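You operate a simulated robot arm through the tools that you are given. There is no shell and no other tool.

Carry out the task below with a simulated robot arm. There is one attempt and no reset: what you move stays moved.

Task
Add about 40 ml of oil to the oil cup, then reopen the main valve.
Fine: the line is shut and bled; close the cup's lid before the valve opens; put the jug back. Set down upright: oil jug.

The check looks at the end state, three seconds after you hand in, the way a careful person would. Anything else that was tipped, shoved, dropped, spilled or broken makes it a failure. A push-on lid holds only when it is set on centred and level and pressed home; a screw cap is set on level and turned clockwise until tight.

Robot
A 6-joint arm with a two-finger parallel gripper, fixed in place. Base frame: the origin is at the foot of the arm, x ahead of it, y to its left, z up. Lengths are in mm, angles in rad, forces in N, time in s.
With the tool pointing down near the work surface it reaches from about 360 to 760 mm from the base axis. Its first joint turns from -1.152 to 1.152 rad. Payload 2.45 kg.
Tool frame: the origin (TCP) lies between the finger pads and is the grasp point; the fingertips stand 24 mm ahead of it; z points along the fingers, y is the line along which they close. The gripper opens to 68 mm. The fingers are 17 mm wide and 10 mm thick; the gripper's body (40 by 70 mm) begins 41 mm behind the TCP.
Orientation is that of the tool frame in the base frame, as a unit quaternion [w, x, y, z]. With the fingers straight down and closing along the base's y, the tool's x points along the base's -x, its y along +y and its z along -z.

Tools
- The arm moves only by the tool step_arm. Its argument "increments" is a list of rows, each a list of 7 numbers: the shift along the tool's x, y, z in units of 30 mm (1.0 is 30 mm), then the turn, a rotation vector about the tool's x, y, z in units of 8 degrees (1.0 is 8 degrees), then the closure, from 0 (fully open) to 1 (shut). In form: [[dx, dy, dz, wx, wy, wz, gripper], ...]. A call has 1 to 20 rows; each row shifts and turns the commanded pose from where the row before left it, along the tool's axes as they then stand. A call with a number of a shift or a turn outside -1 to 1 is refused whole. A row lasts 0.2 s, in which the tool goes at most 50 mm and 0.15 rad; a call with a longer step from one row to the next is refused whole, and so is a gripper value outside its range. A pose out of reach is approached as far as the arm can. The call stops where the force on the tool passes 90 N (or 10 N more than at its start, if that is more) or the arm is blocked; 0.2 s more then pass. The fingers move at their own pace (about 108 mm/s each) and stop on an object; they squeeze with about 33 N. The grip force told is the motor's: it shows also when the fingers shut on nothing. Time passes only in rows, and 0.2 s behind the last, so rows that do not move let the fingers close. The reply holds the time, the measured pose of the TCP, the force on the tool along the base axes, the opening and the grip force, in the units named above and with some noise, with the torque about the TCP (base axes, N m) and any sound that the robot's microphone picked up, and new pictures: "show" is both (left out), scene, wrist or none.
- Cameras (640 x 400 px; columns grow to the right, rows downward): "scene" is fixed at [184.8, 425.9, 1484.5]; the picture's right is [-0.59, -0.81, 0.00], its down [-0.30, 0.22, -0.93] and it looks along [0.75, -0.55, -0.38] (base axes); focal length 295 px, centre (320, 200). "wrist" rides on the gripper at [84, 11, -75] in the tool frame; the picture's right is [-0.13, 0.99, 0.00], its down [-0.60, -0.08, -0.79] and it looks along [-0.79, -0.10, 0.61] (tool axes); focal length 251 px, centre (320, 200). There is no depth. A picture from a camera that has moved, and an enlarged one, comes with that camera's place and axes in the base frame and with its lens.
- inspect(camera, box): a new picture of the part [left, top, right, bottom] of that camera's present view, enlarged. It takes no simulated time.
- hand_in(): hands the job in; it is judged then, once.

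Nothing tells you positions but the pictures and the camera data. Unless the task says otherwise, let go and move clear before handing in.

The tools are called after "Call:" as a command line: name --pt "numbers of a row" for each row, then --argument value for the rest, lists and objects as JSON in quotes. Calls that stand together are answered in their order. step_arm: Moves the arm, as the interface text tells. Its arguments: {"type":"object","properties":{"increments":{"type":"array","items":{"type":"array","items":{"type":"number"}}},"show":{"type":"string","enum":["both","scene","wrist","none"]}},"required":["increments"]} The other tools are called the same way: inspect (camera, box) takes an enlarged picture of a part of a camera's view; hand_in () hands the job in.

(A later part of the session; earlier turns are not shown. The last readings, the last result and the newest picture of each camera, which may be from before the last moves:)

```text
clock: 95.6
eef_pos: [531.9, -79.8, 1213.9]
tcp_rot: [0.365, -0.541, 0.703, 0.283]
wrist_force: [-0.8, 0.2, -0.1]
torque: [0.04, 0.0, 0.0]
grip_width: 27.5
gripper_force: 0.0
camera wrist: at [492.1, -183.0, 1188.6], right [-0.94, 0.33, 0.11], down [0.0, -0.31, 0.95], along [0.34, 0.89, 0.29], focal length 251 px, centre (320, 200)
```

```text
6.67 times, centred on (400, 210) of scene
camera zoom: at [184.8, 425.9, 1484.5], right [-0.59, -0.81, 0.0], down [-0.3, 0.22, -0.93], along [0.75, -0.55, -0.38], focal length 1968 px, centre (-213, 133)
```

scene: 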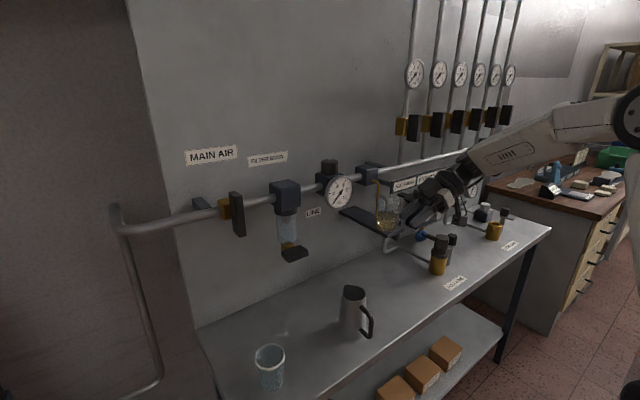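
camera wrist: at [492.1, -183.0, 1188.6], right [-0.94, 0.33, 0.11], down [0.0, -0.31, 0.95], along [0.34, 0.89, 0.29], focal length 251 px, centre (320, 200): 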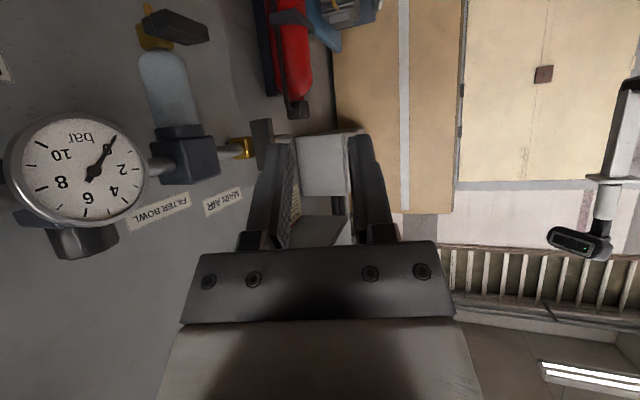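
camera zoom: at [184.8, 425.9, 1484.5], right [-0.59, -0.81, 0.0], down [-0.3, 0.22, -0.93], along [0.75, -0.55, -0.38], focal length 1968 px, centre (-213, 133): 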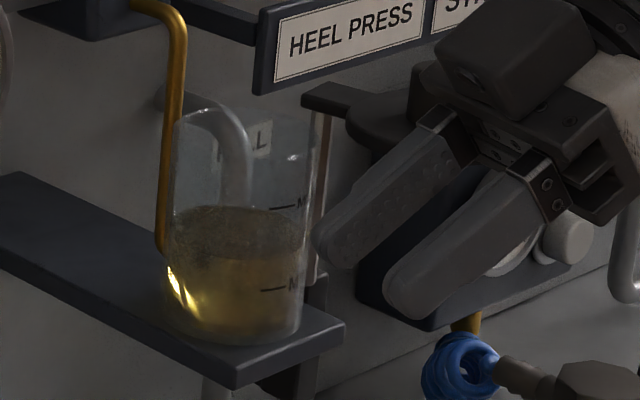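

The jug stands upright, nothing is spilled, and the level in the cup has held. Next I'll bring the tool back to the lid-handling orientation.

Call:
step_arm --pt "0 0 0 0 1 0 0.6" --pt "0 0 0 0 1 0 0.6" --pt "0 0 0 0 1 0 0.6" --pt "0 0 0 0 1 0 0.6" --pt "0 0 0 0 1 0 0.6" --pt "0 0 0 0 1 0 0.6" --pt "0 0 0 0 0.875 0 0.6" --pt "0 0 0 0 0 1 0.6" --pt "0 0 0 0 0 1 0.6" --pt "0 0 0 0 0 1 0.6" --pt "0 0 0 0 0 1 0.6" --pt "0 0 0 0 0 1 0.6" --pt "0 0 0 0 0 1 0.6" --pt "0 0 0 0 0 1 0.6" --pt "0 0 0 0 0 1 0.6" --pt "0 0 0 0 0 1 0.6" --pt "0 0 0 0 0 0.4 0.6" --pt "0 0 0 0 0 0 0.6" --show "none"

Call:
step_arm --pt "0 0 0 0 -1 0 0.5" --pt "0 0 0 0 -1 0 0.45" --pt "0 0 0 0 -1 0 0.45" --pt "0 0 0 0 -0.75 0 0.45" --pt "-0.5 -1 -0.6 0 0 0 0.45" --pt "-0.5 -1 -0.6 0 0 0 0.45" --pt "-0.5 -1 0 0 0 0 0.45" --pt "-0.5 -1 0 0 0 0 0.45" --pt "-0.5 -1 0 0 0 0 0.45" --pt "0 -0.5 0 0 0 0 0.45" --pt "0 0 0 0 0 0 0.45" --show "both"

```text
clock: 99.4
eef_pos: [533.7, -79.8, 1216.2]
tcp_rot: [0.0, 0.001, 1.0, 0.0]
wrist_force: [0.7, 0.0, -0.3]
torque: [0.05, 0.01, 0.03]
grip_width: 27.3
gripper_force: 0.1
```

```text
clock: 101.8
eef_pos: [578.8, -245.7, 1284.4]
tcp_rot: [0.258, 0.0, 0.966, 0.0]
wrist_force: [-0.1, -0.1, 1.0]
torque: [-0.03, -0.01, 0.01]
grip_width: 37.3
gripper_force: 0.1
camera wrist: at [467.2, -236.0, 1307.2], right [0.11, 0.99, 0.06], down [0.13, -0.08, 0.99], along [0.99, -0.1, -0.13], focal length 251 px, centre (320, 200)
```

scene: 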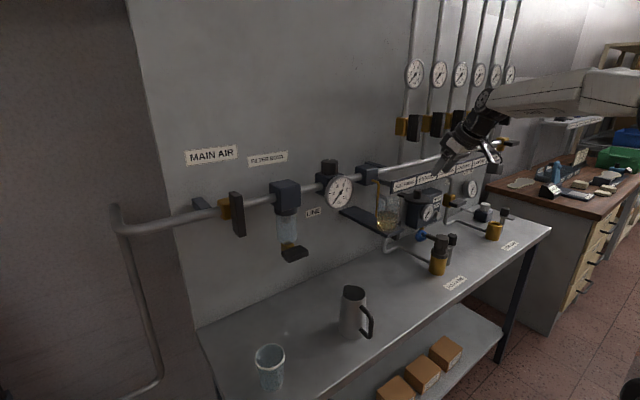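
wrist: 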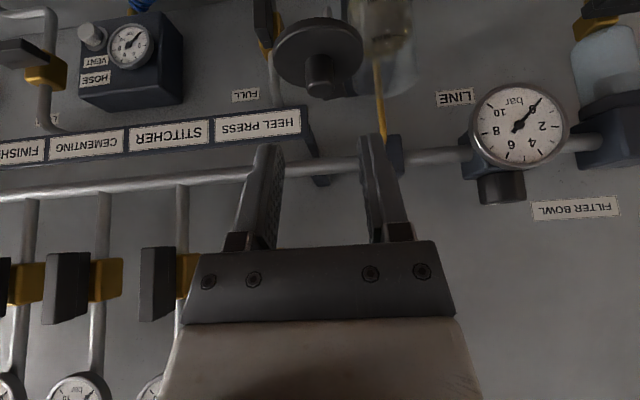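

Call:
step_arm --pt "-0.34 -0.033 0.632 0 0 0 0.45" --pt "-0.34 -0.033 0.632 0 0 0 0.45" --pt "-0.34 -0.033 0.632 0 0 0 0.45" --pt "0 0 0 0 0 0 0.45" --show "wrist"

Call:
inspect --camera "wrist" --box '[230, 60, 410, 240]'

```text
clock: 102.8
eef_pos: [633.7, -248.5, 1251.1]
tcp_rot: [0.259, 0.0, 0.966, 0.0]
wrist_force: [0.3, -0.6, 0.3]
torque: [-0.01, 0.01, -0.01]
grip_width: 37.6
gripper_force: 0.1
camera wrist: at [522.3, -236.7, 1273.8], right [0.11, 0.99, 0.06], down [0.13, -0.08, 0.99], along [0.99, -0.1, -0.13], focal length 251 px, centre (320, 200)
```

wrist: 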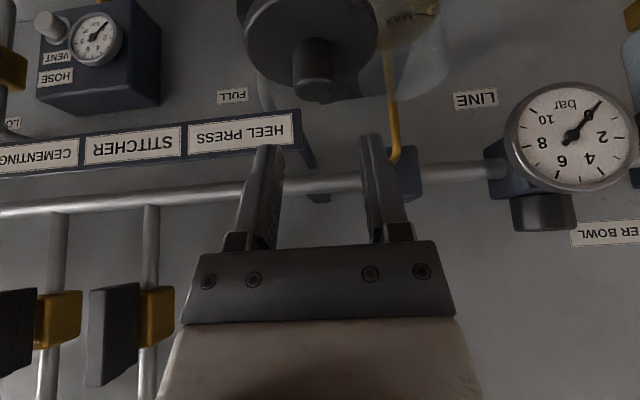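

```text
2.22 times, centred on (320, 150) of wrist
camera zoom: at [522.3, -236.7, 1273.8], right [0.11, 0.99, 0.06], down [0.13, -0.08, 0.99], along [0.99, -0.1, -0.13], focal length 559 px, centre (320, 311)
```

zoom: 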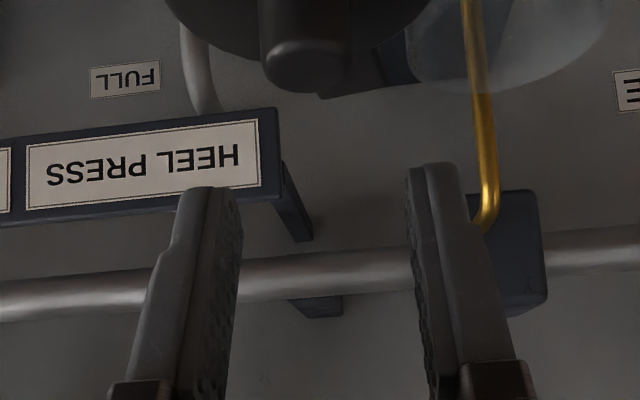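

Call:
step_arm --pt "0.175 0 0.303 0 0 0 0.45" --pt "0.175 0 0.303 0 0 0 0.45" --pt "0.175 0 0.303 0 0 0 0.45" --pt "0.175 0 0.303 0 0 0 0.45" --pt "0 0 0 0 0 0 0.45" --show "wrist"

Call:
inspect --camera "wrist" --box '[230, 60, 410, 240]'

Call:
inspect --camera "scene" --box '[370, 170, 430, 230]'

```text
clock: 104.0
eef_pos: [632.7, -247.9, 1206.9]
tcp_rot: [0.259, 0.0, 0.966, -0.001]
wrist_force: [-0.3, -0.1, 0.4]
torque: [-0.01, 0.0, 0.01]
grip_width: 37.5
gripper_force: 0.1
camera wrist: at [521.3, -236.0, 1229.7], right [0.11, 0.99, 0.06], down [0.13, -0.08, 0.99], along [0.99, -0.1, -0.13], focal length 251 px, centre (320, 200)
```

wrist: 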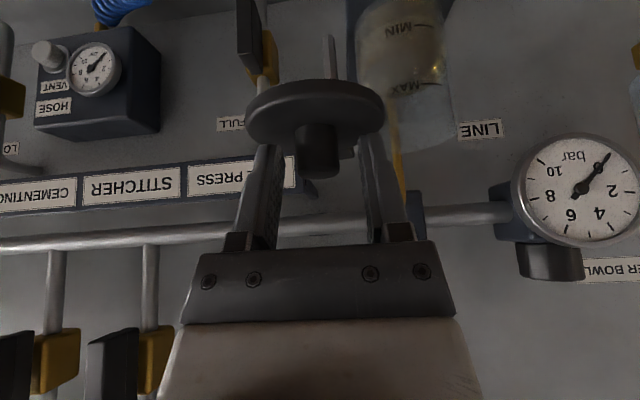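

```text
2.22 times, centred on (320, 150) of wrist
camera zoom: at [521.3, -236.0, 1229.7], right [0.11, 0.99, 0.06], down [0.13, -0.08, 0.99], along [0.99, -0.1, -0.13], focal length 559 px, centre (320, 311)
```

zoom: 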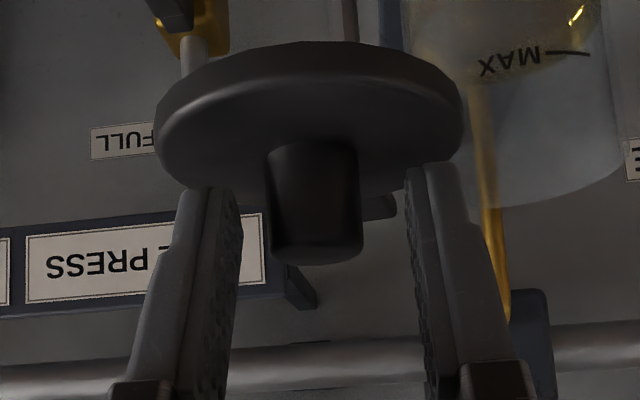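

```text
6.67 times, centred on (400, 200) of scene
camera zoom: at [184.8, 425.9, 1484.5], right [-0.59, -0.81, 0.0], down [-0.3, 0.22, -0.93], along [0.75, -0.55, -0.38], focal length 1968 px, centre (-213, 200)
```

zoom: 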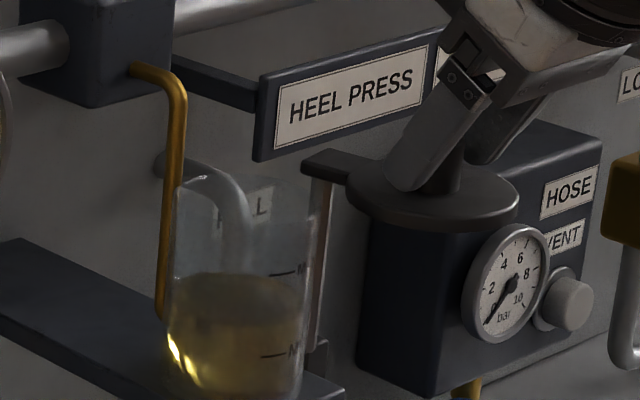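

The knob is between the fingers. I'll push it with the far finger to swing the lid most of the way back.

Call:
step_arm --pt "0 0.3 0 0 0 0 0.45" --pt "0 0.3 0 0 0 0 0.45" --pt "0 0.323 0 0 0 0 0.45" --pt "-0.072 0.223 0.042 0 0 0 0.45" --pt "-0.072 0.2 0.042 0 0 0 0.45" --pt "-0.115 0.183 0.067 0 0 0 0.45" --pt "-0.13 0.177 0.075 0 0 0 0.45" --pt "0 0 0 0 0 0 0.45" --show "wrist"

Call:
inspect --camera "wrist" --box '[230, 60, 410, 240]'

Call:
inspect --camera "scene" --box '[370, 170, 430, 230]'

```text
clock: 105.8
eef_pos: [648.9, -198.4, 1208.7]
tcp_rot: [0.259, 0.0, 0.966, 0.0]
wrist_force: [0.9, 0.1, -0.1]
torque: [-0.02, -0.01, -0.02]
grip_width: 37.5
gripper_force: 0.4
camera wrist: at [536.7, -186.3, 1230.7], right [0.11, 0.99, 0.06], down [0.13, -0.08, 0.99], along [0.99, -0.1, -0.13], focal length 251 px, centre (320, 200)
```

wrist: 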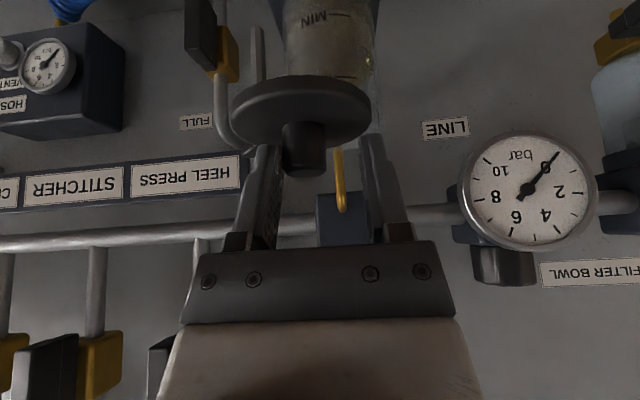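

```text
2.22 times, centred on (320, 150) of wrist
camera zoom: at [536.7, -186.3, 1230.7], right [0.11, 0.99, 0.06], down [0.13, -0.08, 0.99], along [0.99, -0.1, -0.13], focal length 559 px, centre (320, 311)
```

zoom: 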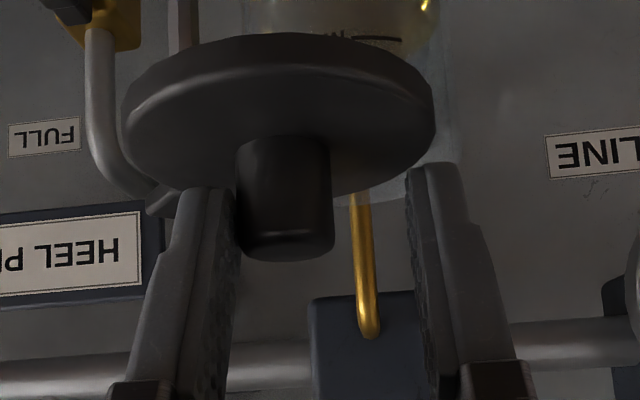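

```text
6.67 times, centred on (400, 200) of scene
camera zoom: at [184.8, 425.9, 1484.5], right [-0.59, -0.81, 0.0], down [-0.3, 0.22, -0.93], along [0.75, -0.55, -0.38], focal length 1968 px, centre (-213, 200)
```

zoom: 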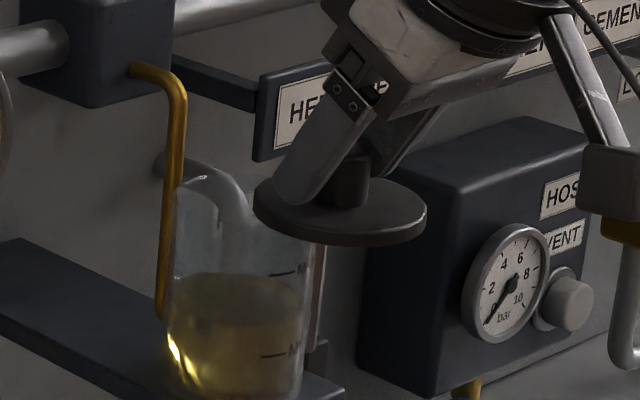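

The lid is about halfway back. I'll lift off, close the fingers, and push the knob from the arm side toward the closed position.

Call:
step_arm --pt "-0.333 0 -0.577 0 0 0 0.45" --pt "-0.333 0 -0.577 0 0 0 0.6" --pt "0.65 0.03 -0.375 0 0 0 1" --pt "0.65 0.03 -0.375 0 0 0 1" --pt "0 0 0 0 0 0 1" --pt "0.23 0 0.4 0 0 0 1" --pt "0.23 0 0.4 0 0 0 1" --pt "0.23 0 0.4 0 0 0 1" --pt "0 0 0 0 0 0 1" --show "wrist"

Call:
inspect --camera "scene" --box '[370, 170, 430, 230]'

```text
clock: 107.8
eef_pos: [604.0, -195.4, 1207.0]
tcp_rot: [0.259, 0.0, 0.966, 0.001]
wrist_force: [0.4, -0.8, -0.1]
torque: [0.0, -0.04, -0.01]
grip_width: 0.0
gripper_force: 23.8
camera wrist: at [491.5, -184.5, 1229.4], right [0.11, 0.99, 0.06], down [0.13, -0.08, 0.99], along [0.99, -0.1, -0.13], focal length 251 px, centre (320, 200)
```

wrist: 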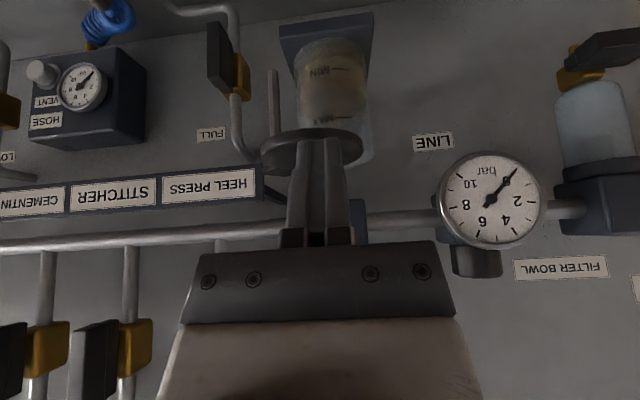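

```text
6.67 times, centred on (400, 200) of scene
camera zoom: at [184.8, 425.9, 1484.5], right [-0.59, -0.81, 0.0], down [-0.3, 0.22, -0.93], along [0.75, -0.55, -0.38], focal length 1968 px, centre (-213, 200)
```

zoom: 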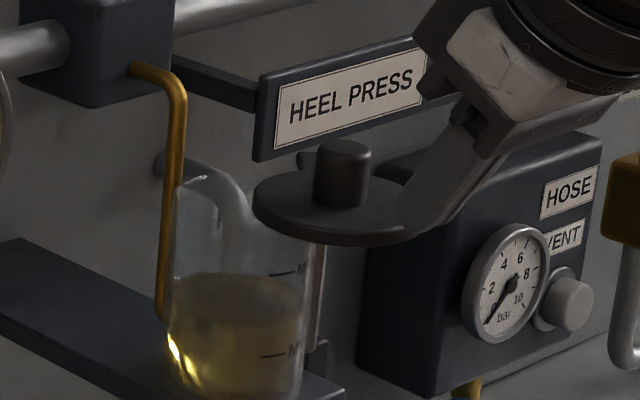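

Call:
step_arm --pt "-0.173 0 0.1 0 0 0 1" --pt "-0.173 0 0.1 0 0 0 1" --pt "-0.173 0 0.1 0 0 0 1" --pt "-0.173 0 0.1 0 0 0 1" --pt "-0.173 0 0.1 0 0 0 1" --pt "-0.173 0 0.1 0 0 0 1" --pt "0 0 0 0 0 0 1" --show "wrist"

Call:
inspect --camera "scene" --box '[370, 170, 430, 230]'

```text
clock: 109.4
eef_pos: [636.4, -192.5, 1207.0]
tcp_rot: [0.255, -0.002, 0.967, 0.004]
wrist_force: [-34.5, 31.1, 12.0]
torque: [0.45, 0.35, 0.27]
grip_width: 0.2
gripper_force: 23.5
camera wrist: at [524.3, -181.3, 1230.5], right [0.11, 0.99, 0.07], down [0.14, -0.08, 0.99], along [0.98, -0.1, -0.14], focal length 251 px, centre (320, 200)
```

wrist: 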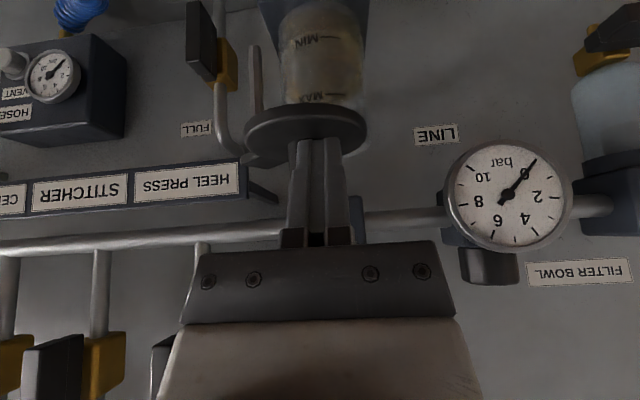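

```text
6.67 times, centred on (400, 200) of scene
camera zoom: at [183.3, 427.2, 1484.3], right [-0.59, -0.81, 0.0], down [-0.3, 0.22, -0.93], along [0.75, -0.55, -0.37], focal length 1968 px, centre (-213, 200)
```

zoom: 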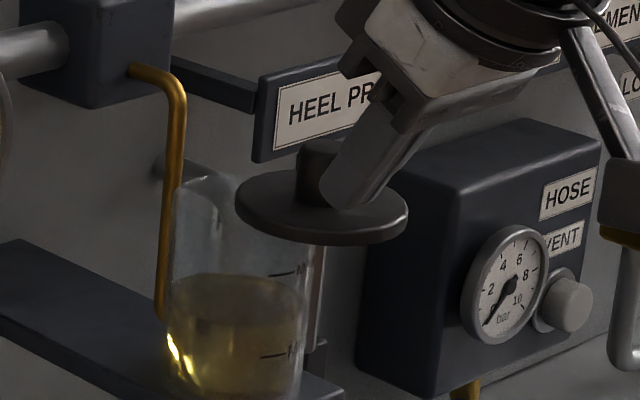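

The push met the knob off-centre and jammed. I'll back off, shift toward -y so the flat of the fingers meets the knob squarely, and push again.

Call:
step_arm --pt "0.29 0 -0.167 0 0 0 1" --pt "0.173 0 -0.1 0 0 0 1" --pt "0 -0.27 0 0 0 0 1" --pt "0 -0.27 0 0 0 0 1" --pt "0 0 0 0 0 0 1" --show "wrist"

Call:
inspect --camera "wrist" --box '[230, 60, 410, 240]'

Call:
inspect --camera "scene" --box '[370, 170, 430, 230]'

```text
clock: 110.6
eef_pos: [622.4, -212.0, 1206.9]
tcp_rot: [0.259, 0.0, 0.966, 0.0]
wrist_force: [0.7, 0.1, -0.9]
torque: [-0.02, 0.03, 0.01]
grip_width: 0.1
gripper_force: 23.2
camera wrist: at [510.6, -200.8, 1228.8], right [0.11, 0.99, 0.06], down [0.13, -0.08, 0.99], along [0.99, -0.1, -0.13], focal length 251 px, centre (320, 200)
```

wrist: 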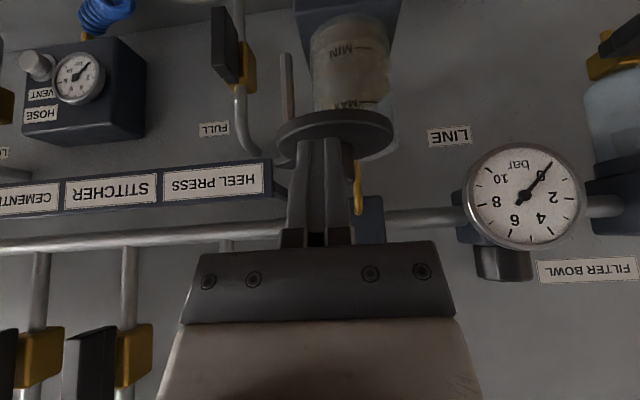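

```text
2.22 times, centred on (320, 150) of wrist
camera zoom: at [510.6, -200.8, 1228.8], right [0.11, 0.99, 0.06], down [0.13, -0.08, 0.99], along [0.99, -0.1, -0.13], focal length 559 px, centre (320, 311)
```

zoom: 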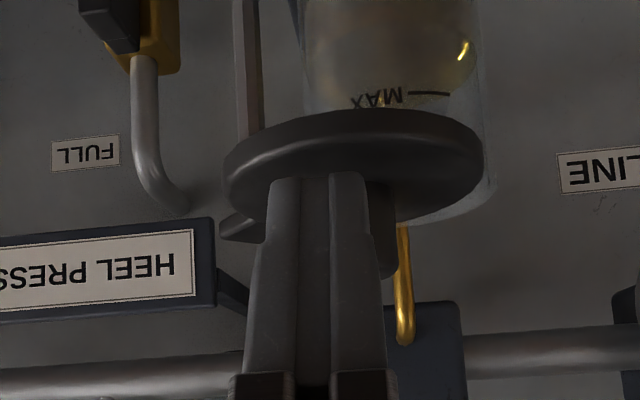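

```text
6.67 times, centred on (400, 200) of scene
camera zoom: at [184.8, 425.9, 1484.5], right [-0.59, -0.81, 0.0], down [-0.3, 0.22, -0.93], along [0.75, -0.55, -0.38], focal length 1968 px, centre (-213, 200)
```

zoom: 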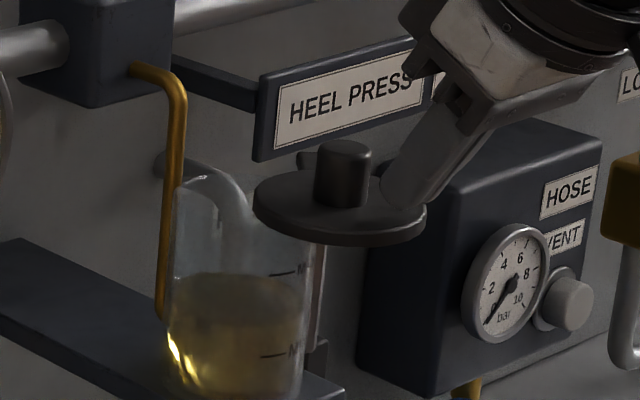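

The fingertip friction is high, so I need to move along the lid's own arc rather than straight. I'll centre the fingers behind the knob and follow the arc.

Call:
step_arm --pt "0 0.17 0 0 0 0 1" --pt "-0.058 0 0.033 0 0 0 1" --pt "-0.1126 0.13 0.065 0 0 0 1" --pt "-0.124 0.117 0.0717 0 0 0 1" --pt "-0.133 0.1 0.0767 0 0 0 1" --pt "-0.1415 0.083 0.0817 0 0 0 1" --pt "0 0 0 0 0 0 1" --show "wrist"

Call:
inspect --camera "scene" --box '[370, 170, 430, 230]'

```text
clock: 112.2
eef_pos: [641.3, -193.4, 1206.8]
tcp_rot: [0.258, 0.0, 0.966, 0.0]
wrist_force: [0.6, 0.8, 0.7]
torque: [0.0, 0.03, -0.03]
grip_width: 0.1
gripper_force: 23.7
camera wrist: at [530.0, -182.4, 1229.5], right [0.11, 0.99, 0.06], down [0.13, -0.08, 0.99], along [0.99, -0.1, -0.13], focal length 251 px, centre (320, 200)
```

wrist: 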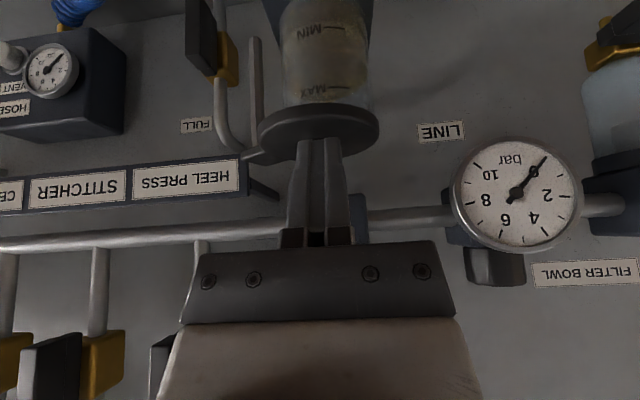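

```text
6.67 times, centred on (400, 200) of scene
camera zoom: at [184.8, 425.9, 1484.5], right [-0.59, -0.81, 0.0], down [-0.3, 0.22, -0.93], along [0.75, -0.55, -0.38], focal length 1968 px, centre (-213, 200)
```

zoom: 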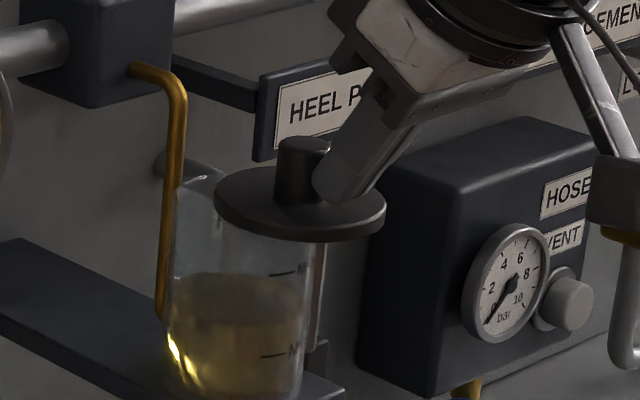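

Call:
step_arm --pt "-0.147 0.067 0.085 0 0 0 1" --pt "-0.153 0.047 0.088 0 0 0 1" --pt "-0.156 0.03 0.09 0 0 0 1" --pt "0 0 0 0 0 0 1" --show "wrist"

Call:
inspect --camera "scene" --box '[370, 185, 410, 215]'

```text
clock: 113.2
eef_pos: [658.6, -188.8, 1206.5]
tcp_rot: [0.258, 0.001, 0.966, 0.0]
wrist_force: [-0.1, -0.3, -0.4]
torque: [-0.01, -0.03, 0.05]
grip_width: 0.0
gripper_force: 23.1
camera wrist: at [546.6, -176.8, 1229.4], right [0.11, 0.99, 0.06], down [0.13, -0.08, 0.99], along [0.99, -0.1, -0.14], focal length 251 px, centre (320, 200)
```

wrist: 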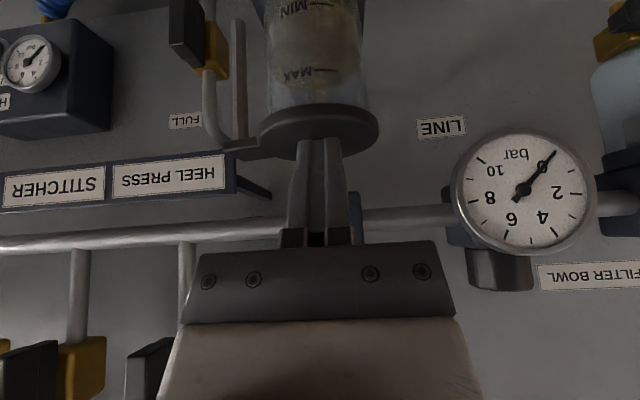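

```text
13.33 times, centred on (390, 200) of scene
camera zoom: at [184.8, 425.9, 1484.5], right [-0.59, -0.81, 0.0], down [-0.3, 0.22, -0.93], along [0.75, -0.55, -0.38], focal length 3936 px, centre (-613, 200)
```

zoom: 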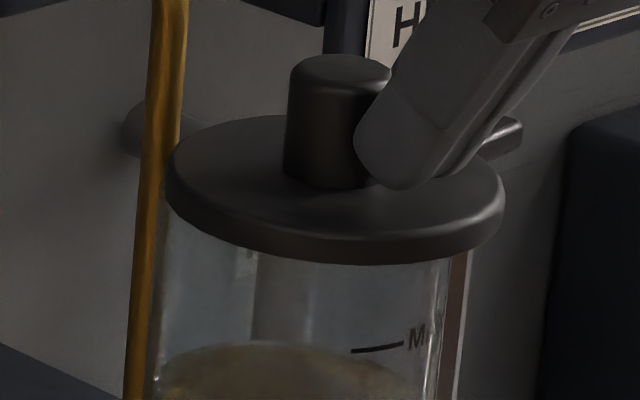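

Call:
step_arm --pt "-0.087 0.008 0.05 0 0 0 1" --pt "-0.087 0.005 0.05 0 0 0 1" --pt "0 0 0 0 0 0 1" --show "none"

Call:
inspect --camera "scene" --box '[370, 185, 410, 215]'

```text
clock: 114.0
eef_pos: [663.6, -188.5, 1206.3]
tcp_rot: [0.259, 0.0, 0.966, 0.0]
wrist_force: [-0.3, -0.3, -0.5]
torque: [0.03, -0.01, -0.01]
grip_width: 0.0
gripper_force: 23.5
```

```text
13.33 times, centred on (390, 200) of scene
camera zoom: at [184.8, 425.9, 1484.5], right [-0.59, -0.81, 0.0], down [-0.3, 0.22, -0.93], along [0.75, -0.55, -0.38], focal length 3936 px, centre (-613, 200)
```

zoom: 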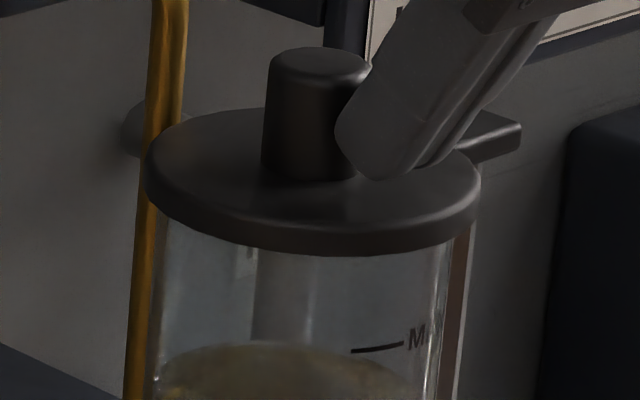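

The lid is within about a millimetre of its original closed position. I'll nudge it slightly more and look for the stop.

Call:
step_arm --pt "-0.029 0 0.0167 0 0 0 1" --pt "-0.0145 0 0.0083 0 0 0 1" --pt "0 0 0 0 0 0 1" --show "none"

Call:
inspect --camera "scene" --box '[370, 185, 410, 215]'

```text
clock: 114.8
eef_pos: [664.9, -188.1, 1206.3]
tcp_rot: [0.258, 0.0, 0.966, -0.001]
wrist_force: [-5.4, -0.9, -0.8]
torque: [-0.01, 0.11, 0.03]
grip_width: 0.0
gripper_force: 23.7
```

```text
13.33 times, centred on (390, 200) of scene
camera zoom: at [184.6, 425.9, 1484.5], right [-0.59, -0.81, 0.0], down [-0.3, 0.22, -0.93], along [0.75, -0.55, -0.38], focal length 3936 px, centre (-613, 200)
```

zoom: 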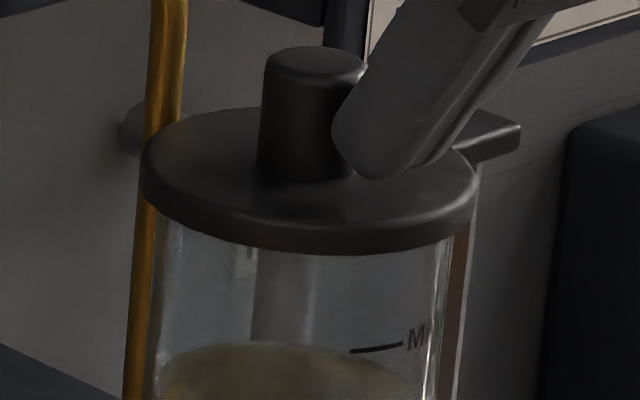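

The lid met its stop (5 N) at its original position. I'll back away and confirm that it stays closed.

Call:
step_arm --pt "0.3 0 -0.17 0 0 0 1" --pt "0.5 0 -0.3 0 0 0 1" --pt "-0.4 0 -0.7 0 0 0 1" --pt "-0.4 0 -0.7 0 0 0 0.8" --pt "0 0 -0.8 0 0 0 0.6" --pt "0 0 0 0 0 0 0.6" --show "both"

Call:
inspect --camera "scene" --box '[370, 185, 410, 215]'

Call:
inspect --camera "wrist" --box '[230, 20, 410, 200]'

Call:
inspect --camera "scene" --box '[370, 180, 430, 240]'

```text
clock: 116.2
eef_pos: [626.6, -188.7, 1276.4]
tcp_rot: [0.257, 0.0, 0.966, 0.0]
wrist_force: [0.1, -0.3, 0.0]
torque: [-0.03, -0.02, 0.0]
grip_width: 27.3
gripper_force: 0.1
camera wrist: at [514.7, -177.9, 1298.2], right [0.11, 0.99, 0.06], down [0.13, -0.08, 0.99], along [0.99, -0.1, -0.14], focal length 251 px, centre (320, 200)
```

scene: 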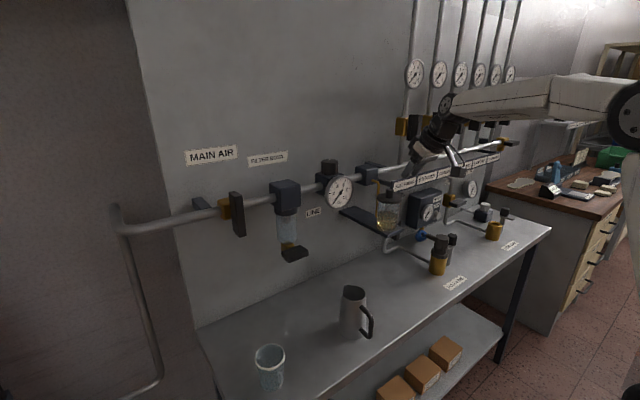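
wrist: 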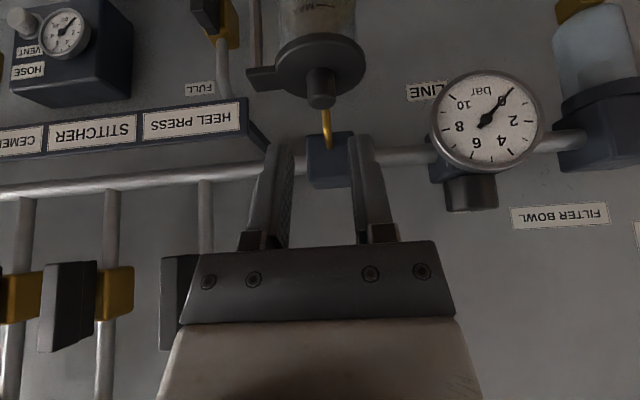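

```text
13.33 times, centred on (390, 200) of scene
camera zoom: at [184.8, 425.9, 1484.5], right [-0.59, -0.81, 0.0], down [-0.3, 0.22, -0.93], along [0.75, -0.55, -0.38], focal length 3936 px, centre (-613, 200)
```

zoom: 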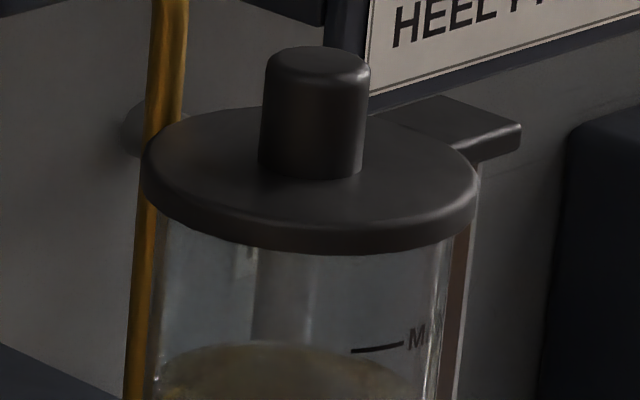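

```text
2.22 times, centred on (320, 110) of wrist
camera zoom: at [514.7, -177.9, 1298.2], right [0.11, 0.99, 0.06], down [0.13, -0.08, 0.99], along [0.99, -0.1, -0.14], focal length 559 px, centre (320, 400)
```

zoom: 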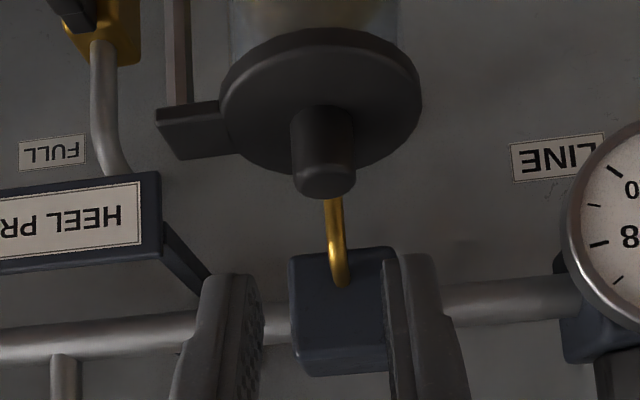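

```text
6.67 times, centred on (400, 210) of scene
camera zoom: at [184.8, 425.9, 1484.5], right [-0.59, -0.81, 0.0], down [-0.3, 0.22, -0.93], along [0.75, -0.55, -0.38], focal length 1968 px, centre (-213, 133)
```

zoom: 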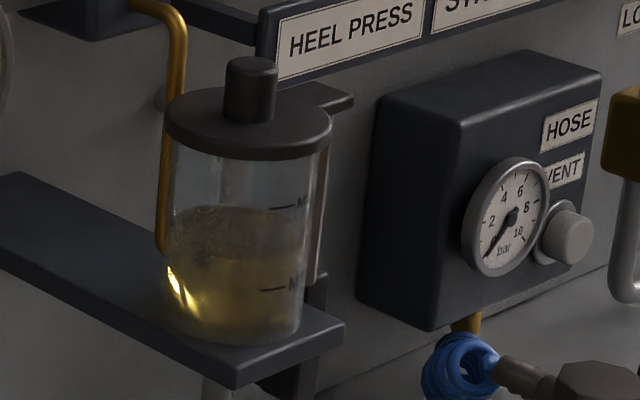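

The lid is closed exactly as it was at the start and the shelf is clean. Now I'll turn the tool level, pointing at the wall, and move across to the main valve.

Call:
step_arm --pt "0 0 0 0 -1 0 0.4" --pt "0 0 0 0 -1 0 0.3" --pt "0 0 0 0 -1 0 0.3" --pt "0 0 0 0 -1 0 0.3" --pt "0 0 0 0 -1 0 0.3" --pt "0 0 0 0 -1 0 0.3" --pt "0 0 0 0 -1 0 0.3" --pt "0 0 0 0 -0.5 0 0.3" --pt "0 0 -0.5 0 0 0 0.3" --pt "0 0 -0.5 0 0 0 0.3" --pt "0 0 0 0 0 0 0.3" --show "none"

Call:
step_arm --pt "0.136 0.997 0 0 0 0 0.3" --pt "0.136 0.997 0 0 0 0 0.3" --pt "0.136 0.997 0 0 0 0 0.3" --pt "0.136 0.997 0 0 0 0 0.3" --pt "0.136 0.997 0 0 0 0 0.3" --pt "0.136 0.997 0 0 0 0 0.3" --pt "0.136 0.997 0 0 0 0 0.3" --pt "0.136 0.997 0 0 0 0 0.3" --pt "0.136 0.997 0 0 0 0 0.3" --pt "0.136 0.997 0 0 0 0 0.3" --pt "0.136 0.997 0 0 0 0 0.3" --pt "0.136 0.997 0 0 0 0 0.3" --pt "0.136 0.997 0 0 0 0 0.3" --pt "0.136 0.997 0 0 0 0 0.3" --pt "0 0 0 0 0 0 0.3" --show "both"

Call:
inspect --camera "wrist" --box '[220, 0, 420, 200]'

```text
clock: 118.6
eef_pos: [596.1, -189.5, 1277.8]
tcp_rot: [0.707, 0.0, 0.707, 0.0]
wrist_force: [-0.2, -0.2, 0.3]
torque: [0.01, -0.01, -0.02]
grip_width: 47.5
gripper_force: 0.0
```

```text
clock: 121.8
eef_pos: [587.8, -56.3, 1261.7]
tcp_rot: [0.707, -0.002, 0.707, 0.002]
wrist_force: [0.0, 0.8, -0.1]
torque: [0.0, -0.03, 0.01]
grip_width: 47.6
gripper_force: 0.0
out of reach, approached as far as the arm can: row 5, 6, 7, 8, 9, 10, 11, 12, 13, 14
camera wrist: at [511.1, -45.9, 1177.2], right [-0.01, 0.99, 0.13], down [-0.79, -0.08, 0.61], along [0.61, -0.1, 0.79], focal length 251 px, centre (320, 200)
```

scene: 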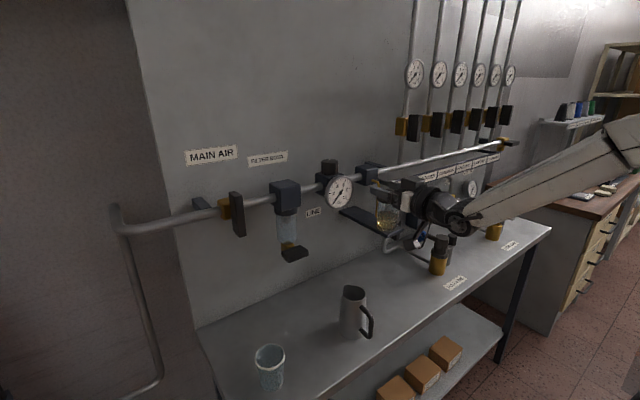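
wrist: 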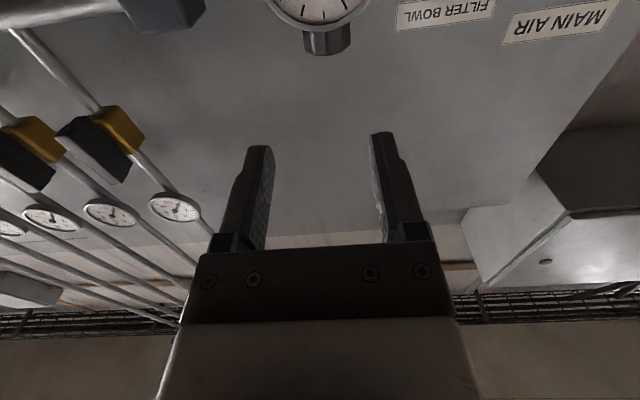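

```text
2.00 times, centred on (320, 100) of wrist
camera zoom: at [511.1, -45.9, 1177.2], right [-0.01, 0.99, 0.13], down [-0.79, -0.08, 0.61], along [0.61, -0.1, 0.79], focal length 503 px, centre (320, 400)
```

zoom: 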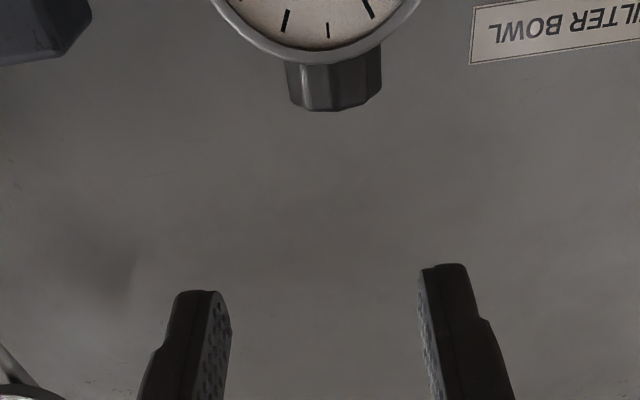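

With the tool level, the wrist gets too close to the base at that distance. I'll go farther out and higher before crossing to the left.

Call:
step_arm --pt "-0.87 0 0.91 0 0 0 0.3" --pt "-0.87 0 0.91 0 0 0 0.3" --pt "-0.87 0 0.91 0 0 0 0.3" --pt "0 1 0 0 0 0 0.3" --pt "0 1 0 0 0 0 0.3" --pt "0 1 0 0 0 0 0.3" --pt "0 1 0 0 0 0 0.3" --pt "0 1 0 0 0 0 0.3" --pt "0 1 0 0 0 0 0.3" --pt "0 1 0 0 0 0 0.3" --pt "0 1 0 0 0 0 0.3" --pt "0 1 0 0 0 0 0.3" --pt "0 0.5 0 0 0 0 0.3" --pt "0 0 0 0 0 0 0.3" --show "both"

```text
clock: 124.8
eef_pos: [663.2, -36.7, 1368.0]
tcp_rot: [0.706, -0.003, 0.708, 0.003]
wrist_force: [0.2, -0.1, 0.0]
torque: [-0.02, -0.02, 0.03]
grip_width: 47.7
gripper_force: 0.1
out of reach, approached as far as the arm can: row 4, 5, 6, 7, 8, 9, 10, 11, 12, 13
camera wrist: at [586.9, -26.9, 1282.2], right [-0.01, 0.99, 0.13], down [-0.79, -0.09, 0.61], along [0.61, -0.1, 0.78], focal length 251 px, centre (320, 200)
```

scene: 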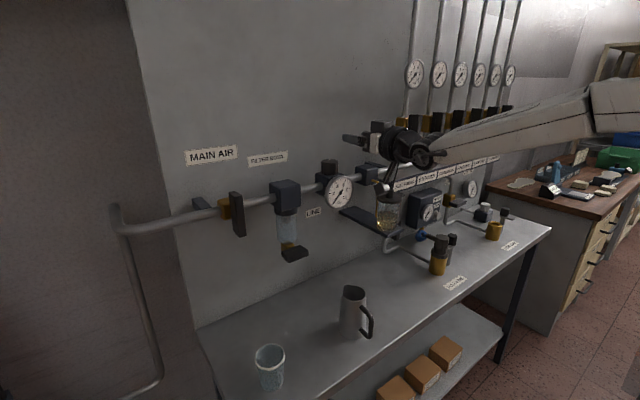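
wrist: 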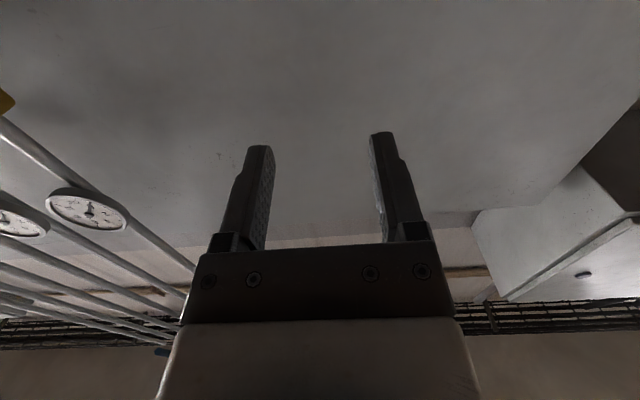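

The level pose can't cross the centre line, but a downward-inclined tool can (as when carrying the jug). I'll incline it 45° and go across to look at the valve lever.

Call:
step_arm --pt "0 0 0 0 1 0 0.3" --pt "0 0 0 0 1 0 0.3" --pt "0 0 0 0 1 0 0.3" --pt "0 0 0 0 1 0 0.3" --pt "0 0 0 0 1 0 0.3" --pt "0 0 0 0 0.625 0 0.3" --pt "0 0 0 0 0 0 0.3" --pt "0.3 1 -0.5 0 0 0 0.3" --pt "0.3 1 -0.5 0 0 0 0.3" --pt "0.3 1 -0.5 0 0 0 0.3" --pt "0 1 0 0 0 0 0.3" --pt "0 1 0 0 0 0 0.3" --pt "0 1 0 0 0 0 0.3" --pt "0 1 0 0 0 0 0.3" --pt "0 1 0 0 0 0 0.3" --pt "0 0 0 0 0 0 0.3" --show "both"

```text
clock: 128.2
eef_pos: [593.5, 213.3, 1373.9]
tcp_rot: [0.497, -0.027, 0.867, 0.026]
wrist_force: [-0.4, 0.6, -0.1]
torque: [-0.02, 0.0, 0.03]
grip_width: 47.5
gripper_force: 0.1
out of reach, approached as far as the arm can: row 2, 3, 4
camera wrist: at [484.5, 216.6, 1338.9], right [0.0, 0.99, 0.13], down [-0.37, -0.12, 0.92], along [0.93, -0.04, 0.37], focal length 251 px, centre (320, 200)
```

scene: 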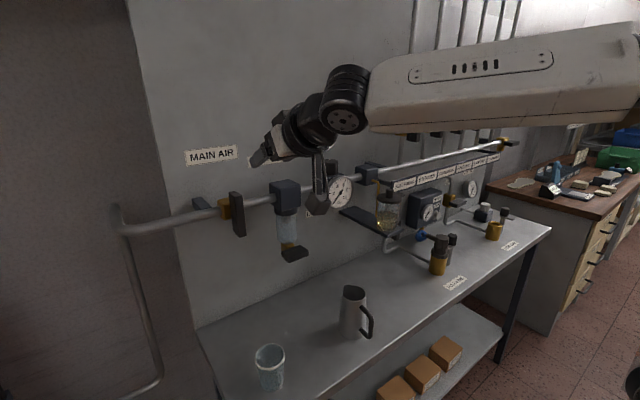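
wrist: 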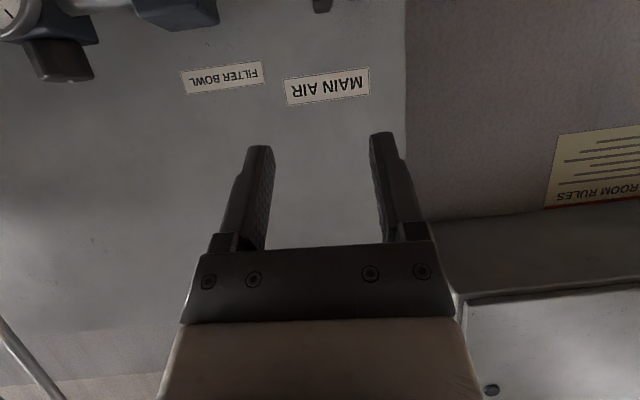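

Call:
step_arm --pt "0 0 0 0.518 -0.011 0.303 0.3" --pt "0 0 0 0 1 0 0.3" --pt "0 0 0 0 1 0 0.3" --pt "0 0 0 0 1 0 0.3" --pt "0 0 0 0 0.72 0 0.3" --pt "0.015 0.139 0.8 0 0 0 0.3" --pt "0.015 0.139 0.8 0 0 0 0.3" --pt "0.015 0.139 0.8 0 0 0 0.3" --pt "0.015 0.139 0.8 0 0 0 0.3" --pt "0 0 0 0 0 0 0.3" --show "both"

Call:
inspect --camera "wrist" --box '[240, 50, 400, 210]'

Call:
inspect --camera "scene" --box '[190, 160, 290, 260]'

```text
clock: 130.4
eef_pos: [642.5, 229.1, 1291.1]
tcp_rot: [0.258, 0.009, 0.966, 0.007]
wrist_force: [0.4, -1.5, -0.1]
torque: [0.02, 0.02, 0.0]
grip_width: 47.6
gripper_force: 0.2
camera wrist: at [531.2, 241.5, 1312.9], right [0.13, 0.99, 0.08], down [0.13, -0.1, 0.99], along [0.98, -0.11, -0.14], focal length 251 px, centre (320, 200)
```

scene: 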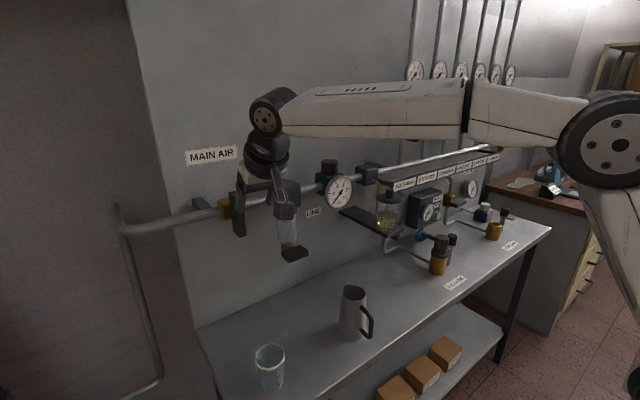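
wrist: 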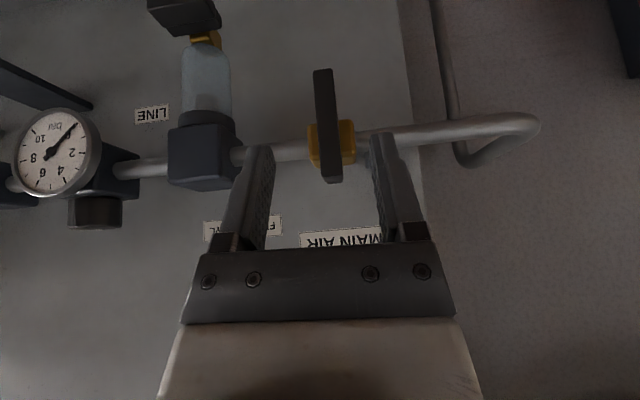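

```text
2.50 times, centred on (320, 130) of wrist
camera zoom: at [531.2, 241.5, 1312.9], right [0.13, 0.99, 0.08], down [0.13, -0.1, 0.99], along [0.98, -0.11, -0.14], focal length 629 px, centre (320, 375)
```

zoom: 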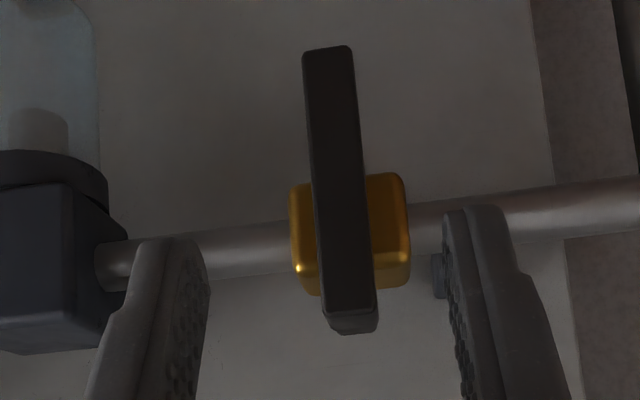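

```text
4.00 times, centred on (240, 210) of scene
camera zoom: at [184.8, 425.9, 1484.5], right [-0.59, -0.81, 0.0], down [-0.3, 0.22, -0.93], along [0.75, -0.55, -0.38], focal length 1181 px, centre (640, 160)
```

zoom: 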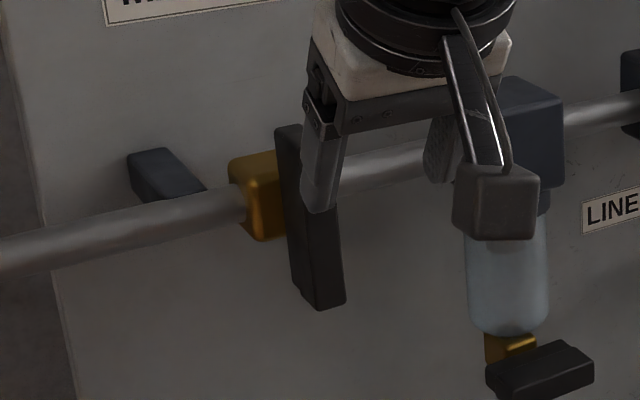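

The lever is a straight bar about 100 mm long, centred on the stem at about (y 230, z 1212) with its front face near x 735, and it stands across the pipe (shut). I'll bring closed fingers beside its upper end to turn it.

Call:
step_arm --pt "-0.77 -0.244 -0.056 0 0 0 0.6" --pt "-0.77 -0.244 -0.056 0 0 0 0.9" --pt "-0.77 -0.244 -0.056 0 0 0 1" --pt "-0.393 0 0.42 0 0 0 1" --pt "-0.393 0 0.42 0 0 0 1" --pt "0 0 0 0 0 0 1" --show "both"

Call:
inspect --camera "wrist" --box '[240, 30, 400, 190]'

Call:
inspect --camera "scene" --box '[190, 160, 290, 260]'

```text
clock: 131.8
eef_pos: [732.6, 205.1, 1321.1]
tcp_rot: [0.257, 0.009, 0.966, 0.007]
wrist_force: [-0.4, -0.3, -0.4]
torque: [0.05, -0.02, 0.01]
grip_width: 0.0
gripper_force: 23.3
camera wrist: at [622.0, 216.9, 1343.6], right [0.12, 0.99, 0.08], down [0.13, -0.1, 0.99], along [0.98, -0.11, -0.14], focal length 251 px, centre (320, 200)
```

scene: 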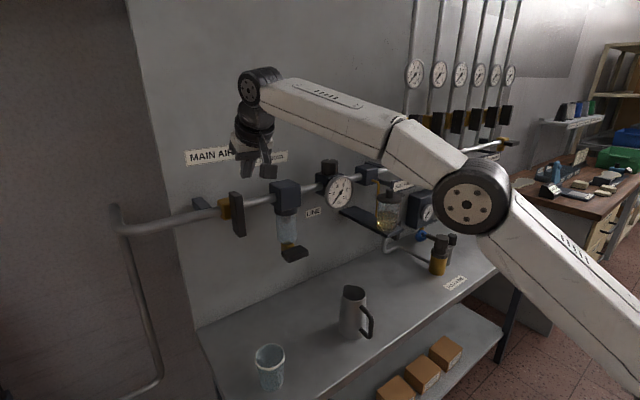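
wrist: 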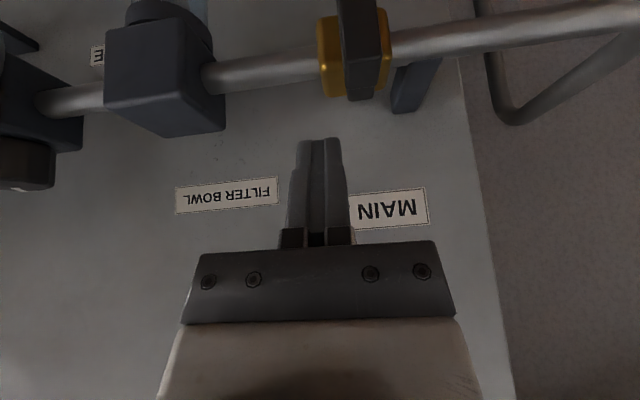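

```text
2.50 times, centred on (320, 110) of wrist
camera zoom: at [622.0, 216.9, 1343.6], right [0.12, 0.99, 0.08], down [0.13, -0.1, 0.99], along [0.98, -0.11, -0.14], focal length 629 px, centre (320, 425)
```

zoom: 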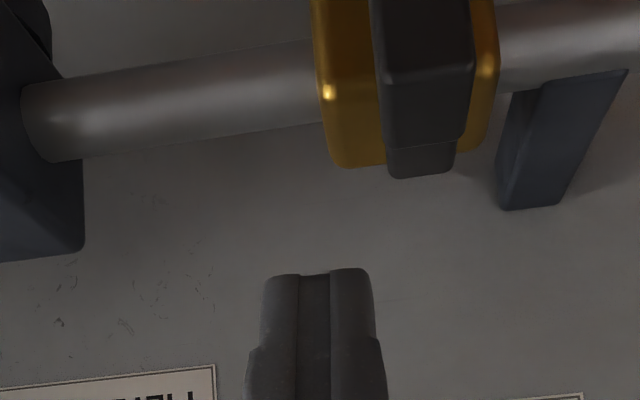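

```text
4.00 times, centred on (240, 210) of scene
camera zoom: at [184.8, 425.9, 1484.5], right [-0.59, -0.81, 0.0], down [-0.3, 0.22, -0.93], along [0.75, -0.55, -0.38], focal length 1181 px, centre (640, 160)
```

zoom: 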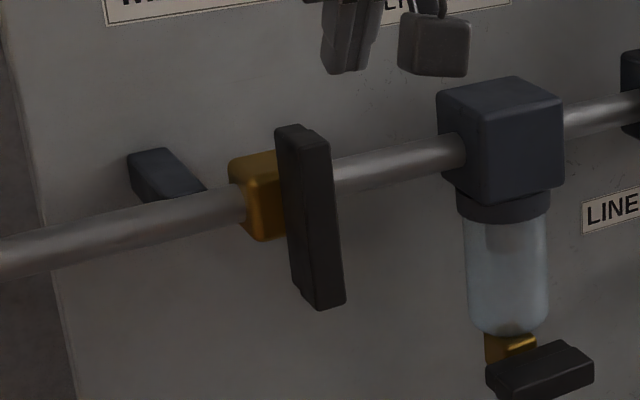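

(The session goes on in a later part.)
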